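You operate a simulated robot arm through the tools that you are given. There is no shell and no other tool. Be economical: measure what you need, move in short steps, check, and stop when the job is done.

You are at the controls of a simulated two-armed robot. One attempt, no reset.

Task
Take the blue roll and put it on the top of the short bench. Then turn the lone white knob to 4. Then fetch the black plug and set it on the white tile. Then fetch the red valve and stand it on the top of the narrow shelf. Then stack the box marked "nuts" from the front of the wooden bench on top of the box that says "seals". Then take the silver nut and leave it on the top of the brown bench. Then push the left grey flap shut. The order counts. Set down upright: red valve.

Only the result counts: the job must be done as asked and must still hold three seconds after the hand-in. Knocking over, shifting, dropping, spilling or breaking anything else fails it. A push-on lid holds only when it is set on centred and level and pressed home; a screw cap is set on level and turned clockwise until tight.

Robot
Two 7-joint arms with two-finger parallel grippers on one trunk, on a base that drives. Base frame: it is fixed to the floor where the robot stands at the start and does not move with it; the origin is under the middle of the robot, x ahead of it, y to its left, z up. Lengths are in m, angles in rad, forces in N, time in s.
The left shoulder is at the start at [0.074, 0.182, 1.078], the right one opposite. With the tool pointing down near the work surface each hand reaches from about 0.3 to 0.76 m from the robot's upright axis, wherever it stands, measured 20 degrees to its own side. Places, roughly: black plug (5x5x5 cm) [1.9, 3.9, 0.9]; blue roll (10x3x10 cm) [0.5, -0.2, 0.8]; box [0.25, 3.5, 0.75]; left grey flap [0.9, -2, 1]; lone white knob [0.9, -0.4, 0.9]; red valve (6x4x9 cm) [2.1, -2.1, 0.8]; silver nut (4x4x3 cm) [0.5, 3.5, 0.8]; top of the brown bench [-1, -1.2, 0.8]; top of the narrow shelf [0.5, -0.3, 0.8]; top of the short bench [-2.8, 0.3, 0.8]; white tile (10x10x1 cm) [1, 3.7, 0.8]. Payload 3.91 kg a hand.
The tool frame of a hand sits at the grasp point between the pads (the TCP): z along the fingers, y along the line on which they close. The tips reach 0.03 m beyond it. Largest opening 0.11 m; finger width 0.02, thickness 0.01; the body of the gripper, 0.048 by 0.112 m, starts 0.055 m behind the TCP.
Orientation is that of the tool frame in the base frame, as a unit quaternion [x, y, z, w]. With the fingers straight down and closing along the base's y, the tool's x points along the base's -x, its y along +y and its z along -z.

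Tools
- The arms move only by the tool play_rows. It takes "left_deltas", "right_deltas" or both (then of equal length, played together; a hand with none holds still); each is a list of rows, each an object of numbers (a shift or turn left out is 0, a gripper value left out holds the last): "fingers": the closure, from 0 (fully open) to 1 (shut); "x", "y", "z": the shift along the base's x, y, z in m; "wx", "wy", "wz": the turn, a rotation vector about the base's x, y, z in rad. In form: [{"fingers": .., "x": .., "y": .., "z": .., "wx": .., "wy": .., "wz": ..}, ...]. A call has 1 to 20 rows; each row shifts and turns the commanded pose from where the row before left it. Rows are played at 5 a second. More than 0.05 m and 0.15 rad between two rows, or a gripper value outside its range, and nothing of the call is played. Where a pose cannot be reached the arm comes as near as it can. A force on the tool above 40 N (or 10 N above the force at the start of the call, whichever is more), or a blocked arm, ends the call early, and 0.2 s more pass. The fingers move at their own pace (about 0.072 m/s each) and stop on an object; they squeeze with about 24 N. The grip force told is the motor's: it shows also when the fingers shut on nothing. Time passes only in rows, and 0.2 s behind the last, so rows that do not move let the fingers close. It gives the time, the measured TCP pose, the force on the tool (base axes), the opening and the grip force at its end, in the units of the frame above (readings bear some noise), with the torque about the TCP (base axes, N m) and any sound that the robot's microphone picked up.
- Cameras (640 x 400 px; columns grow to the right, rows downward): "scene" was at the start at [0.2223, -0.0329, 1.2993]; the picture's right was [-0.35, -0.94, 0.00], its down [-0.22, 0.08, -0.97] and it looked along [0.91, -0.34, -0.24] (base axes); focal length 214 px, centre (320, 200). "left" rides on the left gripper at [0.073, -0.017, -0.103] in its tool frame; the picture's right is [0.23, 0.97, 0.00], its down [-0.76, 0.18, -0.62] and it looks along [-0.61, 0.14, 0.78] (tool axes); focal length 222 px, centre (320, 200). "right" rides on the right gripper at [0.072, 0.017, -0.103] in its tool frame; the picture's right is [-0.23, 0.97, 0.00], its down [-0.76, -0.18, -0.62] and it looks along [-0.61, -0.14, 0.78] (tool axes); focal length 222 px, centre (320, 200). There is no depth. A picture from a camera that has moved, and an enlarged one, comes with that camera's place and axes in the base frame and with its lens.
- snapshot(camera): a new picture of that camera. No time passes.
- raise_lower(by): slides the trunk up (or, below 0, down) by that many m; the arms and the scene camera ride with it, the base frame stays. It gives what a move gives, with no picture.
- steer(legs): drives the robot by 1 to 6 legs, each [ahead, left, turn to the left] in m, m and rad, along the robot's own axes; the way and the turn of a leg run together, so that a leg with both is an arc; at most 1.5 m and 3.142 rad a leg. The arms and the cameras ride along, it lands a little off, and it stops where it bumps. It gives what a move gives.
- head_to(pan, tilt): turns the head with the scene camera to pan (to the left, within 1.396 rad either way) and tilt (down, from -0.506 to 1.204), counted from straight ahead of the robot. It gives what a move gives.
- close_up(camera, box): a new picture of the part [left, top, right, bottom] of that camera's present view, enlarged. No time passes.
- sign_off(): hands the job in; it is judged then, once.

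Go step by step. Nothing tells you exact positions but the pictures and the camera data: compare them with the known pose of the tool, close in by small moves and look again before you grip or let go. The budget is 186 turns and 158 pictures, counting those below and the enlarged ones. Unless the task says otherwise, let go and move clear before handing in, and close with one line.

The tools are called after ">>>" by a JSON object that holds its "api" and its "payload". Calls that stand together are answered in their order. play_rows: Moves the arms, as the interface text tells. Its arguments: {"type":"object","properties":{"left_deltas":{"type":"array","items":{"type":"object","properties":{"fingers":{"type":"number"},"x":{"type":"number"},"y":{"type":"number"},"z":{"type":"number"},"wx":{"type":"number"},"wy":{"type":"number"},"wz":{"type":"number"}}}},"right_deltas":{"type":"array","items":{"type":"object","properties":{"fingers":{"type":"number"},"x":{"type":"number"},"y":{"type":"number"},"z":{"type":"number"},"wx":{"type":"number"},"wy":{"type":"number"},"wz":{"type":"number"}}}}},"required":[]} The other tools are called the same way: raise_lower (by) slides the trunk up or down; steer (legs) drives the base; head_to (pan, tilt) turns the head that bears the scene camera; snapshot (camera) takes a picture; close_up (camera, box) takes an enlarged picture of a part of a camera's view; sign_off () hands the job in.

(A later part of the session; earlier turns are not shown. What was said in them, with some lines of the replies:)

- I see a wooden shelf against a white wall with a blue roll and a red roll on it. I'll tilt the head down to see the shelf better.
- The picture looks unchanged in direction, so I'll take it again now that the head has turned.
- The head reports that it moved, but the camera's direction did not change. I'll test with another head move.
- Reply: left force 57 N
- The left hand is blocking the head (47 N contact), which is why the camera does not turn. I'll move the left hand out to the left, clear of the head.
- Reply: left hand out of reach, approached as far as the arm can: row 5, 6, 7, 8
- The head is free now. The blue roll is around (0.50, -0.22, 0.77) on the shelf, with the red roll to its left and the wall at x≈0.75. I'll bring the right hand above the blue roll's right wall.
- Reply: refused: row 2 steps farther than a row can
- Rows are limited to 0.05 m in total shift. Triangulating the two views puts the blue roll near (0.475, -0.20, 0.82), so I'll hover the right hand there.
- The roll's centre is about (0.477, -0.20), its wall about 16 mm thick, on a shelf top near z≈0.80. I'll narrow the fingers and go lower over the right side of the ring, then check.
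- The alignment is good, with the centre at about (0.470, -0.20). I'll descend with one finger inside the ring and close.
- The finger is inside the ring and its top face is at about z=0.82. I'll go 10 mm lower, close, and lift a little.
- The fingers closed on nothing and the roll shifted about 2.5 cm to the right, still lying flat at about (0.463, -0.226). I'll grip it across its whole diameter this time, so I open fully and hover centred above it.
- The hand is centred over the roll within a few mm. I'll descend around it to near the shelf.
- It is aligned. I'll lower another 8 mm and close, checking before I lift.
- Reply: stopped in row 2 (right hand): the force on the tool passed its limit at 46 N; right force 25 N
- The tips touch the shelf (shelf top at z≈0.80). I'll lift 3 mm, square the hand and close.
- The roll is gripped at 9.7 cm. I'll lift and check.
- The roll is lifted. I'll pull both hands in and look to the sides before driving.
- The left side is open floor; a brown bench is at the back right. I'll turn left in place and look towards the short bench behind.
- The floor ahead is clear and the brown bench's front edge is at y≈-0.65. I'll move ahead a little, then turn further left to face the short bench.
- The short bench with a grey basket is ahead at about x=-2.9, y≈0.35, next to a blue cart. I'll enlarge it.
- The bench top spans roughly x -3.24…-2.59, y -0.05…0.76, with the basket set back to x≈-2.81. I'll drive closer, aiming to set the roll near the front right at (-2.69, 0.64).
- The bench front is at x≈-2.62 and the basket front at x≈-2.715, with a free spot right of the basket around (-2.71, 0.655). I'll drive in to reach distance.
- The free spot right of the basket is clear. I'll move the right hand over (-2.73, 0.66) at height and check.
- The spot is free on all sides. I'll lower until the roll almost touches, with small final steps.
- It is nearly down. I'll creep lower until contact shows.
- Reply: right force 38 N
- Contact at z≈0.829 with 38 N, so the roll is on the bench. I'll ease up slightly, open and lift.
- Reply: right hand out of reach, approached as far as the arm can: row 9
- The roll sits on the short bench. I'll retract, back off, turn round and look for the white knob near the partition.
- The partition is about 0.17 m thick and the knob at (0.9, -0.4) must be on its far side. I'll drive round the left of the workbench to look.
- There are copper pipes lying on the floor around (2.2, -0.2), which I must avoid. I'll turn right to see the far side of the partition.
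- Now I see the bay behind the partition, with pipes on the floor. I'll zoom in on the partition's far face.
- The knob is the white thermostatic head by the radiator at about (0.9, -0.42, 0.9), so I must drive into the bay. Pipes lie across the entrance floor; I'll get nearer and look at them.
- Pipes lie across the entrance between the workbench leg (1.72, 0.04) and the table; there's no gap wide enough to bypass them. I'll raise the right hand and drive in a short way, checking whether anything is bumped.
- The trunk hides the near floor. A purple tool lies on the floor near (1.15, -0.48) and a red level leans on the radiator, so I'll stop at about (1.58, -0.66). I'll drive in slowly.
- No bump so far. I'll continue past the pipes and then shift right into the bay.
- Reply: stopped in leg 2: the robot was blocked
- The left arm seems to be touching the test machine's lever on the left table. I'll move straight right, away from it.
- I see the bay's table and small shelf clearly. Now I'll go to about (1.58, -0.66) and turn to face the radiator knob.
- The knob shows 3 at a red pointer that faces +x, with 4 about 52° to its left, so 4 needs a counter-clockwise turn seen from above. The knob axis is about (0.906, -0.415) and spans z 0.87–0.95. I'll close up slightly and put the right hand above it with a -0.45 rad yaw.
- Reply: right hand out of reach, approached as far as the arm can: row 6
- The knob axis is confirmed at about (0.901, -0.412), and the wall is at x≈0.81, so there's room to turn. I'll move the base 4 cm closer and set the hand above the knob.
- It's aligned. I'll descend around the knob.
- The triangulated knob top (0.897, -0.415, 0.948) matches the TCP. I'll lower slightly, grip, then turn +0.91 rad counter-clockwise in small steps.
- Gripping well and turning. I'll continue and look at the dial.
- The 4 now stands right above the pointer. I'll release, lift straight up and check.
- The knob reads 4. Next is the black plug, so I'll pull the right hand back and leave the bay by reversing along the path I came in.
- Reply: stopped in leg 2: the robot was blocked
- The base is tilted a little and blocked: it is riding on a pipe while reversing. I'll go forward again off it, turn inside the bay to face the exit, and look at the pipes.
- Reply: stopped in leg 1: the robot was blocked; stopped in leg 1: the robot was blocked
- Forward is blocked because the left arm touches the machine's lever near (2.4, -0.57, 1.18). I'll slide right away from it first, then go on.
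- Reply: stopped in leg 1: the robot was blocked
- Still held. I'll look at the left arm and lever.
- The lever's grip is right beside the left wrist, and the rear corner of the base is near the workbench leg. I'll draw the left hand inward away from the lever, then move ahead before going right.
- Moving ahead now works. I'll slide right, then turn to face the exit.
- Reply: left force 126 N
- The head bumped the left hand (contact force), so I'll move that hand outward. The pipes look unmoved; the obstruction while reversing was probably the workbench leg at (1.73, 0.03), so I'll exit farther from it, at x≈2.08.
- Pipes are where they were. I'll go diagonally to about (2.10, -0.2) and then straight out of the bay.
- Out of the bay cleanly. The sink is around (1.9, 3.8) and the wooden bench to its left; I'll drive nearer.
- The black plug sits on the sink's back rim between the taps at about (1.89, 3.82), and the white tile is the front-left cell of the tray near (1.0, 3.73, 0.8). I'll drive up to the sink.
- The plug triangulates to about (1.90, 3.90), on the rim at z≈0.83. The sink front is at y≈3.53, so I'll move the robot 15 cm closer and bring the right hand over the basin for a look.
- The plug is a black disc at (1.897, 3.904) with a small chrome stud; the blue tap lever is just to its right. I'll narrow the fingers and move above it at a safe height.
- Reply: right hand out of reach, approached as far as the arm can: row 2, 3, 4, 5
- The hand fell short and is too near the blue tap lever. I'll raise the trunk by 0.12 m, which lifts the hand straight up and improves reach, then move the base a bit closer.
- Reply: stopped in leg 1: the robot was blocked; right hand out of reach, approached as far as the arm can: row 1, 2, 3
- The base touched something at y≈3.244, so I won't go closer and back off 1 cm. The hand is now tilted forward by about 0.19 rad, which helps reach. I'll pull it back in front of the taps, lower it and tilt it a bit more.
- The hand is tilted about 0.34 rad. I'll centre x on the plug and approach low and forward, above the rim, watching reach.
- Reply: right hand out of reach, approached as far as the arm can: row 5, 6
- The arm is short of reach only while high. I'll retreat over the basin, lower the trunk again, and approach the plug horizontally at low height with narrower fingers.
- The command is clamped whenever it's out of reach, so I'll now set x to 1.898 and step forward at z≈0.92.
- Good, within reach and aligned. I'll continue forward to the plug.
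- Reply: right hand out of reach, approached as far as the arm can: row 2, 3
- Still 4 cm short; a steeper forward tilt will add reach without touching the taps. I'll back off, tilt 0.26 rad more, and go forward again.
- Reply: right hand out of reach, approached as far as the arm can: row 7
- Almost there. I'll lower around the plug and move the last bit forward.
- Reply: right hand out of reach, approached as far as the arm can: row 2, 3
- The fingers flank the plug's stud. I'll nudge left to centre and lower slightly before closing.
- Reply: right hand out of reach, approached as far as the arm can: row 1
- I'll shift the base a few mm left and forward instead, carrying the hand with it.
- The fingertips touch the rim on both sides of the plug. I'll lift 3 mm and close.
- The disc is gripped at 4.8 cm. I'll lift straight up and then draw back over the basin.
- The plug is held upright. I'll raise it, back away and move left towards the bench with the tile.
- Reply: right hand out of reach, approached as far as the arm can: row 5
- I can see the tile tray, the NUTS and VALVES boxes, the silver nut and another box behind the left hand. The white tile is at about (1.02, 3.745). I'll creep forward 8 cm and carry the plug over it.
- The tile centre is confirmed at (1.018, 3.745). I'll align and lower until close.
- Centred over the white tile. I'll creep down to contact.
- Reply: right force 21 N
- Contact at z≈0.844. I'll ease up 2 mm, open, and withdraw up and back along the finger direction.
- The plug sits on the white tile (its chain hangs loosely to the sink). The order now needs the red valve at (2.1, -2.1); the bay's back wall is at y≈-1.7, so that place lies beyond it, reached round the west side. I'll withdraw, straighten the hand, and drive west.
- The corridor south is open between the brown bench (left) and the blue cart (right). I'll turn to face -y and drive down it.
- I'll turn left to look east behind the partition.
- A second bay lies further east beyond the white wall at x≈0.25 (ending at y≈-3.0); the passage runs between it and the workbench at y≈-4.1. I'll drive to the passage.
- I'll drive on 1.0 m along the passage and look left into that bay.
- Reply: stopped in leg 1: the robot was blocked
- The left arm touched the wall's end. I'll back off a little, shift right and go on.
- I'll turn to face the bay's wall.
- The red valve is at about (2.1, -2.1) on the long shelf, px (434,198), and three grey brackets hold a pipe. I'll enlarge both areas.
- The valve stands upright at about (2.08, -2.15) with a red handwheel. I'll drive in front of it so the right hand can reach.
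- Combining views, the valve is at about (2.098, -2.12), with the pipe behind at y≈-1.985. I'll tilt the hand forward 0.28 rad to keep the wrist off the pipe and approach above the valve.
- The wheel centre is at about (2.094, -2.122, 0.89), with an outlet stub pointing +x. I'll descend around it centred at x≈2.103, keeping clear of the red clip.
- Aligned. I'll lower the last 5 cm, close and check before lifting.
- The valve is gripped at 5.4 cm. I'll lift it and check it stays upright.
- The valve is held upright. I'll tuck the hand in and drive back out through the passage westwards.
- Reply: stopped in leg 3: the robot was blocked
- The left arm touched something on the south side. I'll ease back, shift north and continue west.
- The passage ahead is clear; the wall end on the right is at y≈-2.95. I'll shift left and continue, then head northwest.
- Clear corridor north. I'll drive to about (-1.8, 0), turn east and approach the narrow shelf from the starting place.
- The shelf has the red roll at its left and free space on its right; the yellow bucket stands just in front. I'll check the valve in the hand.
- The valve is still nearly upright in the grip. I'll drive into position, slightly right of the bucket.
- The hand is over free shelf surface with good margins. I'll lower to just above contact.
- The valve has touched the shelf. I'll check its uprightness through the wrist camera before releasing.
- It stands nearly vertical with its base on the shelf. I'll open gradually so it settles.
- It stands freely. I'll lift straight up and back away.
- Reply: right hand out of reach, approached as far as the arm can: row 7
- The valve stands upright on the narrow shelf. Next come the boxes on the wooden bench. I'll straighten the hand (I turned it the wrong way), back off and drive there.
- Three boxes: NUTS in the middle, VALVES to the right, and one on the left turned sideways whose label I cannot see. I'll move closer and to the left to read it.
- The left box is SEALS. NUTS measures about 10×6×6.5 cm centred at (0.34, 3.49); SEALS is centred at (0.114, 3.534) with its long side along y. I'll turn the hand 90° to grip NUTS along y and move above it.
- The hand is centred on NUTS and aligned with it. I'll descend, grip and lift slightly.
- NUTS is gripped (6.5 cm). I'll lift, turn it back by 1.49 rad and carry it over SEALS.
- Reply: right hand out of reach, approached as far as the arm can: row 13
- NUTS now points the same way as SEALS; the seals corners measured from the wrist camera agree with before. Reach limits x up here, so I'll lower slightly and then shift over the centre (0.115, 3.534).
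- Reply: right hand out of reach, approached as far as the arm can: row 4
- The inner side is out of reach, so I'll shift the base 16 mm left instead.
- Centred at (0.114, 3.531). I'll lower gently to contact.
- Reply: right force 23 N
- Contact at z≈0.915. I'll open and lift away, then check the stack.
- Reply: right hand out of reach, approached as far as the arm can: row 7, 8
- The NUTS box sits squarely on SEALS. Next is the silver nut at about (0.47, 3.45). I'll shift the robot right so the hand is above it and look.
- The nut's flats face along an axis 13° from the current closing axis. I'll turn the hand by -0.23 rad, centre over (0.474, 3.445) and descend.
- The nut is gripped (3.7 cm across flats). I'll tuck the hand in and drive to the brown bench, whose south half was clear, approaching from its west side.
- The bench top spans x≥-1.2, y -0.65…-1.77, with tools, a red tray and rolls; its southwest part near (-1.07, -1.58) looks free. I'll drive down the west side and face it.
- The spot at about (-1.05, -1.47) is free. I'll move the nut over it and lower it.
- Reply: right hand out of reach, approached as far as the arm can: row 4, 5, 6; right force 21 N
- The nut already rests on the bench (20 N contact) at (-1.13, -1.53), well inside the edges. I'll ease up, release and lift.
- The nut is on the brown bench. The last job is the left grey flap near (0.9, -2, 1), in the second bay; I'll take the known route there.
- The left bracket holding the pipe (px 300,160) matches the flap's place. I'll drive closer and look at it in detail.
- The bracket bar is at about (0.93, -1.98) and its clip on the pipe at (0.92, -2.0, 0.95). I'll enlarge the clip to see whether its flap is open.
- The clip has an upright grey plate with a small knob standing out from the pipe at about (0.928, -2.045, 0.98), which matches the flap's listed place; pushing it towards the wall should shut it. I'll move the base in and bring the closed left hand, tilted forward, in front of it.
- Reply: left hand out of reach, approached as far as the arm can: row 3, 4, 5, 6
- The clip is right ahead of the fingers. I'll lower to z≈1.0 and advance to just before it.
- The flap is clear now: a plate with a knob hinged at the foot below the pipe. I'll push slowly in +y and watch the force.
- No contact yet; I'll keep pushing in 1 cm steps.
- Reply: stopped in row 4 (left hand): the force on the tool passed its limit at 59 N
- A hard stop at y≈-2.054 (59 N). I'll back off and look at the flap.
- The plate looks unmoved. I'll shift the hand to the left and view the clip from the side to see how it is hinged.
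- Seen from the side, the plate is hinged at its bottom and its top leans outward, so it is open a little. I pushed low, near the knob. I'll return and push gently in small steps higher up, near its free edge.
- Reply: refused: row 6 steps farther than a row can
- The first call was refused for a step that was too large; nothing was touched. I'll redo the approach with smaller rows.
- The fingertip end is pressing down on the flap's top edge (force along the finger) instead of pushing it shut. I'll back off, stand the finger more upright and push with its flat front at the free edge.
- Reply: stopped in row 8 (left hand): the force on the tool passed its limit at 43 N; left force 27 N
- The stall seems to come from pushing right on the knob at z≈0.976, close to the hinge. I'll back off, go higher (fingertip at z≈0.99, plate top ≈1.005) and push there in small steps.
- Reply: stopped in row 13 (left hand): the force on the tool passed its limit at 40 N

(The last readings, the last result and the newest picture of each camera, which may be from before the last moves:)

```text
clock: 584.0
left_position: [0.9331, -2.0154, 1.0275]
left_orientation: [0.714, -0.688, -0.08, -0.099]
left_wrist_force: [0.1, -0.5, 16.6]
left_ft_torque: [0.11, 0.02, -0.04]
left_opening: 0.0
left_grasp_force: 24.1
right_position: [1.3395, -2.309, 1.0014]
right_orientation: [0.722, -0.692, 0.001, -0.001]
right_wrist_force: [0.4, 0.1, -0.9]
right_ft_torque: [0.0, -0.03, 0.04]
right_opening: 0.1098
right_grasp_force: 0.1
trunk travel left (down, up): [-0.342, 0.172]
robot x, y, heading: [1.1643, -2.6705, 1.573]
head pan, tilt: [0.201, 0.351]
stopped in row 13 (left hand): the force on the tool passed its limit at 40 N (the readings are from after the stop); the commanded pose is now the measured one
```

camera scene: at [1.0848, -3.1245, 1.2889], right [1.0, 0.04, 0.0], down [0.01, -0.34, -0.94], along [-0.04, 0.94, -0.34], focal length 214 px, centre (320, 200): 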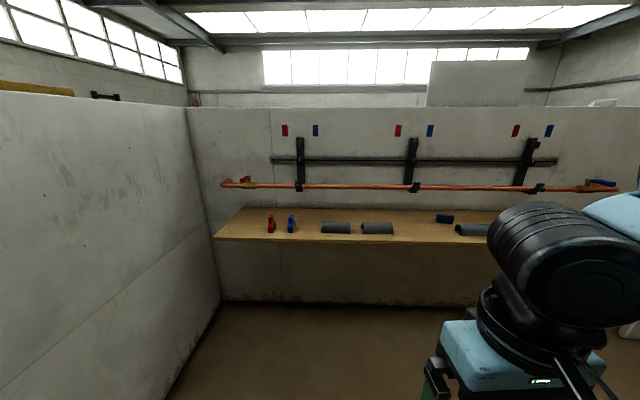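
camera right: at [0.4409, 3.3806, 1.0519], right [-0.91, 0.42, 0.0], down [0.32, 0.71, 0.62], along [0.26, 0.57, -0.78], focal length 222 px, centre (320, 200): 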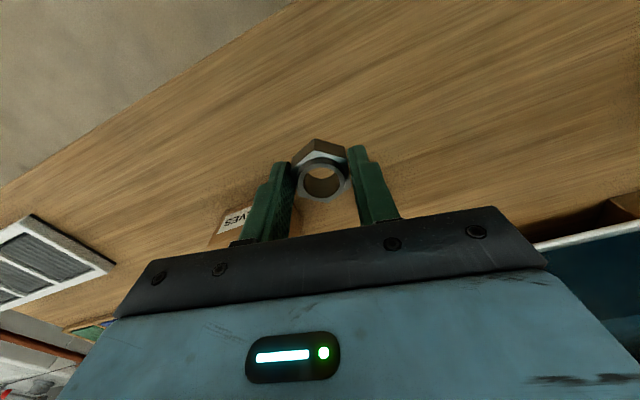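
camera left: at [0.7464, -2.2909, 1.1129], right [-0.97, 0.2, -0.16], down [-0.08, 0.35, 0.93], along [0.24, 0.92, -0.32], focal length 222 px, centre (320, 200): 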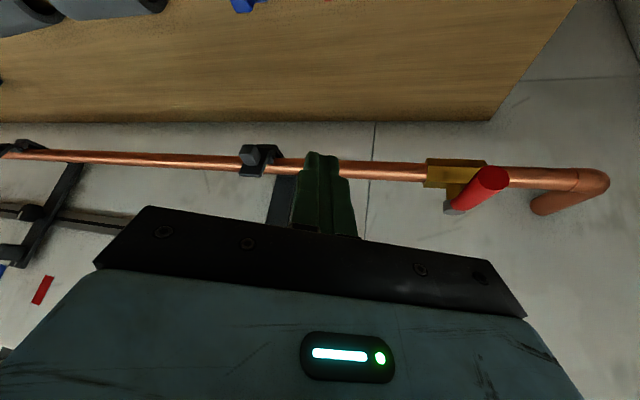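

The finger only rode up over the plate's top edge; the plate feels rigid. I'll retreat and compare the left clip with the middle one (same design) to judge its state.

>>> {"api": "play_rows", "payload": {"left_deltas": [{"z": 0.02}, {"y": -0.04}, {"y": -0.045}, {"y": -0.045}, {"x": -0.04}, {"x": -0.045}, {"x": -0.045}, {}]}}

>>> {"api": "head_to", "payload": {"pan": -0.2, "tilt": 0.45}}

>>> {"api": "close_up", "payload": {"camera": "scene", "box": [110, 130, 510, 250]}}

```text
clock: 585.8
left_position: [0.8016, -2.1477, 1.0412]
left_orientation: [0.714, -0.689, -0.079, -0.094]
left_wrist_force: [0.3, -0.3, -0.8]
left_ft_torque: [0.0, 0.02, 0.01]
left_opening: 0.0
left_grasp_force: 23.8
right_position: [1.3397, -2.3079, 1.0009]
right_orientation: [0.722, -0.692, 0.001, -0.001]
right_wrist_force: [-0.1, 0.1, -0.2]
right_ft_torque: [0.01, 0.01, 0.0]
right_opening: 0.1099
right_grasp_force: 0.1
trunk travel left (down, up): [-0.342, 0.172]
robot x, y, heading: [1.1616, -2.6725, 1.577]
head pan, tilt: [0.201, 0.351]
```

```text
clock: 586.7
left_position: [0.8017, -2.1474, 1.0396]
left_orientation: [0.715, -0.688, -0.08, -0.095]
left_wrist_force: [0.3, 0.1, -1.2]
left_ft_torque: [0.01, -0.02, 0.0]
left_opening: 0.0
left_grasp_force: 24.4
right_position: [1.3387, -2.3077, 1.0016]
right_orientation: [0.722, -0.691, 0.001, -0.001]
right_wrist_force: [0.3, -0.4, 0.3]
right_ft_torque: [-0.01, 0.0, -0.02]
right_opening: 0.1102
right_grasp_force: 0.1
trunk travel left (down, up): [-0.342, 0.172]
robot x, y, heading: [1.1638, -2.6717, 1.576]
head pan, tilt: [-0.201, 0.45]
```

```text
1.60 times, centred on (310, 190) of scene
camera zoom: at [1.1803, -2.4492, 1.2797], right [0.98, -0.2, 0.0], down [-0.09, -0.43, -0.9], along [0.18, 0.88, -0.44], focal length 343 px, centre (336, 216)
```

zoom: 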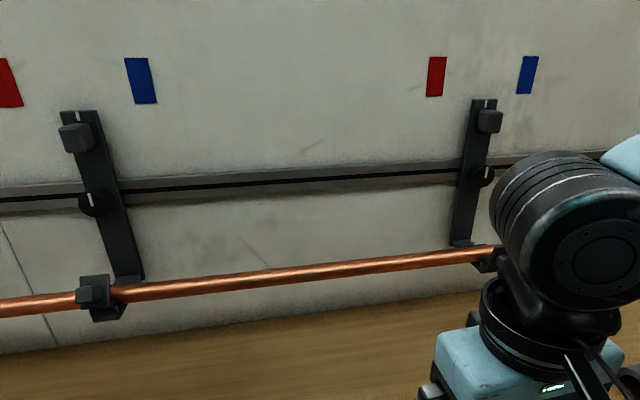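

Relative to the bar, the plate's top now measures about 8 cm out instead of 11 cm before, so the last, higher push did move the flap inward. I'll repeat the earlier exact view to compare.

>>> {"api": "head_to", "payload": {"pan": 0.201, "tilt": 0.351}}

>>> {"api": "close_up", "payload": {"camera": "scene", "box": [240, 215, 310, 265]}}

```text
clock: 587.6
left_position: [0.8012, -2.1485, 1.0412]
left_orientation: [0.715, -0.688, -0.08, -0.095]
left_wrist_force: [-0.4, 0.4, 0.0]
left_ft_torque: [0.0, 0.02, -0.02]
left_opening: 0.0004
left_grasp_force: 24.3
right_position: [1.3394, -2.3074, 1.0016]
right_orientation: [0.723, -0.691, 0.001, -0.001]
right_wrist_force: [-0.5, -0.1, -0.2]
right_ft_torque: [0.03, 0.01, 0.03]
right_opening: 0.1101
right_grasp_force: 0.1
trunk travel left (down, up): [-0.342, 0.172]
robot x, y, heading: [1.1599, -2.6763, 1.574]
head pan, tilt: [0.201, 0.351]
```

```text
8.00 times, centred on (275, 240) of scene
camera zoom: at [1.1436, -2.4482, 1.2889], right [0.98, 0.2, 0.0], down [0.07, -0.34, -0.94], along [-0.19, 0.92, -0.34], focal length 1716 px, centre (680, -120)
```

zoom: 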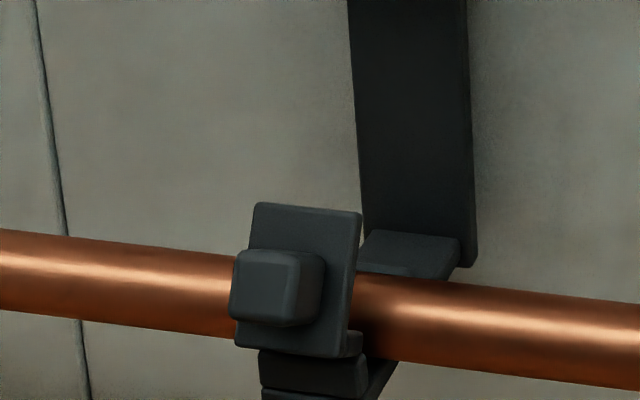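

Clearly changed: the flap has swung up and now stands against the pipe. I'll give it one more firm push at knob height to make sure it is fully shut.

>>> {"api": "play_rows", "payload": {"left_deltas": [{"x": 0.045}, {"x": 0.045}, {"x": 0.04}, {"z": -0.025}, {"y": 0.04}, {"y": 0.03}, {"y": 0.005}, {"y": 0.005}, {"y": 0.005}, {"y": 0.005}, {"y": 0.004}, {"y": 0.004}, {"y": 0.004}, {"y": 0.004}, {"y": 0.004}, {"y": 0.004}, {}]}}

```text
clock: 590.9
left_position: [0.9328, -2.0326, 1.0275]
left_orientation: [0.713, -0.689, -0.083, -0.105]
left_wrist_force: [0.2, -3.3, 20.0]
left_ft_torque: [0.2, 0.05, -0.07]
left_opening: 0.0
left_grasp_force: 23.9
right_position: [1.3399, -2.3083, 1.0028]
right_orientation: [0.723, -0.691, 0.001, -0.001]
right_wrist_force: [0.0, 0.2, 0.5]
right_ft_torque: [-0.01, 0.02, -0.01]
right_opening: 0.11
right_grasp_force: 0.1
trunk travel left (down, up): [-0.342, 0.172]
robot x, y, heading: [1.1626, -2.6741, 1.57]
head pan, tilt: [0.201, 0.351]
stopped in row 16 (left hand): the force on the tool passed its limit at 40 N (the readings are from after the stop); the commanded pose is now the measured one
```

The finger slid up onto the knob. I'll back off, go lower so the finger's flat face meets the knob squarely, and push once more.

>>> {"api": "play_rows", "payload": {"left_deltas": [{"z": 0.01}, {"y": -0.04}, {"y": -0.02}, {"z": -0.03}, {"z": -0.015}, {}, {"y": 0.02}, {"y": 0.008}, {"y": 0.004}, {"y": 0.004}, {"y": 0.004}, {"y": 0.004}, {"y": 0.004}, {"y": 0.004}, {"y": 0.004}, {"y": 0.004}, {}]}}

```text
clock: 594.5
left_position: [0.933, -2.0326, 0.9889]
left_orientation: [0.714, -0.688, -0.083, -0.101]
left_wrist_force: [-0.9, 0.1, -0.4]
left_ft_torque: [-0.01, 0.03, 0.0]
left_opening: 0.0003
left_grasp_force: 23.4
right_position: [1.3393, -2.3087, 1.0028]
right_orientation: [0.723, -0.691, 0.0, -0.001]
right_wrist_force: [-0.7, 0.0, 0.3]
right_ft_torque: [-0.02, -0.04, -0.01]
right_opening: 0.1098
right_grasp_force: 0.0
trunk travel left (down, up): [-0.342, 0.172]
robot x, y, heading: [1.1626, -2.6707, 1.573]
head pan, tilt: [0.201, 0.351]
```

No resistance where it stalled before, so the flap has moved inward. I'll continue until firm contact.

>>> {"api": "play_rows", "payload": {"left_deltas": [{"y": 0.004}, {"y": 0.004}, {"y": 0.004}, {"y": 0.004}, {"y": 0.003}, {"y": 0.003}, {"y": 0.003}, {"y": 0.003}, {}]}}

```text
clock: 595.5
left_position: [0.9324, -2.0259, 0.9886]
left_orientation: [0.712, -0.691, -0.077, -0.094]
left_wrist_force: [-0.2, -23.1, 7.7]
left_ft_torque: [-0.5, 0.21, -0.02]
left_opening: 0.0002
left_grasp_force: 23.9
right_position: [1.3382, -2.3111, 1.0024]
right_orientation: [0.723, -0.69, 0.001, -0.002]
right_wrist_force: [0.6, -0.2, 0.5]
right_ft_torque: [-0.01, -0.02, 0.02]
right_opening: 0.1103
right_grasp_force: 0.0
trunk travel left (down, up): [-0.342, 0.172]
robot x, y, heading: [1.1663, -2.6767, 1.579]
head pan, tilt: [0.201, 0.351]
stopped in row 4 (left hand): the force on the tool passed its limit at 44 N (the readings are from after the stop); the commanded pose is now the measured one
```

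A firm stop (44 N) with the push square on the knob. I'll withdraw straight back and take the last look.

>>> {"api": "play_rows", "payload": {"left_deltas": [{"y": -0.03}, {"y": -0.045}, {"y": -0.045}, {"y": -0.03, "x": -0.03}, {"x": -0.045}, {"x": -0.04}, {}]}}

>>> {"api": "close_up", "payload": {"camera": "scene", "box": [240, 215, 310, 265]}}

```text
clock: 597.1
left_position: [0.8182, -2.1721, 0.987]
left_orientation: [0.714, -0.689, -0.078, -0.094]
left_wrist_force: [0.3, 0.8, 0.4]
left_ft_torque: [-0.04, -0.02, 0.01]
left_opening: 0.0
left_grasp_force: 23.8
right_position: [1.3401, -2.3084, 1.0016]
right_orientation: [0.722, -0.691, 0.001, -0.001]
right_wrist_force: [1.1, -0.5, -0.1]
right_ft_torque: [0.02, 0.04, -0.01]
right_opening: 0.11
right_grasp_force: 0.1
trunk travel left (down, up): [-0.342, 0.172]
robot x, y, heading: [1.1655, -2.6737, 1.571]
head pan, tilt: [0.201, 0.351]
```

```text
8.00 times, centred on (275, 240) of scene
camera zoom: at [1.1437, -2.4487, 1.2889], right [0.98, 0.2, 0.0], down [0.07, -0.34, -0.94], along [-0.19, 0.92, -0.34], focal length 1716 px, centre (680, -120)
```

zoom: 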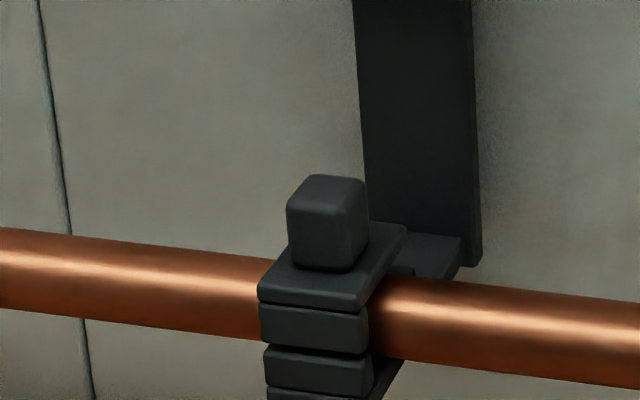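

The left flap is now folded flat over the pipe with its knob on top, so it is shut, and both hands are clear. All seven steps have been done in order, so I'm handing in.

>>> {"api": "sign_off", "payload": {}}

```text
The job is handed in.
```

I did all seven steps in the order you gave and handed the job in. The hand-in gave no pass or fail result.
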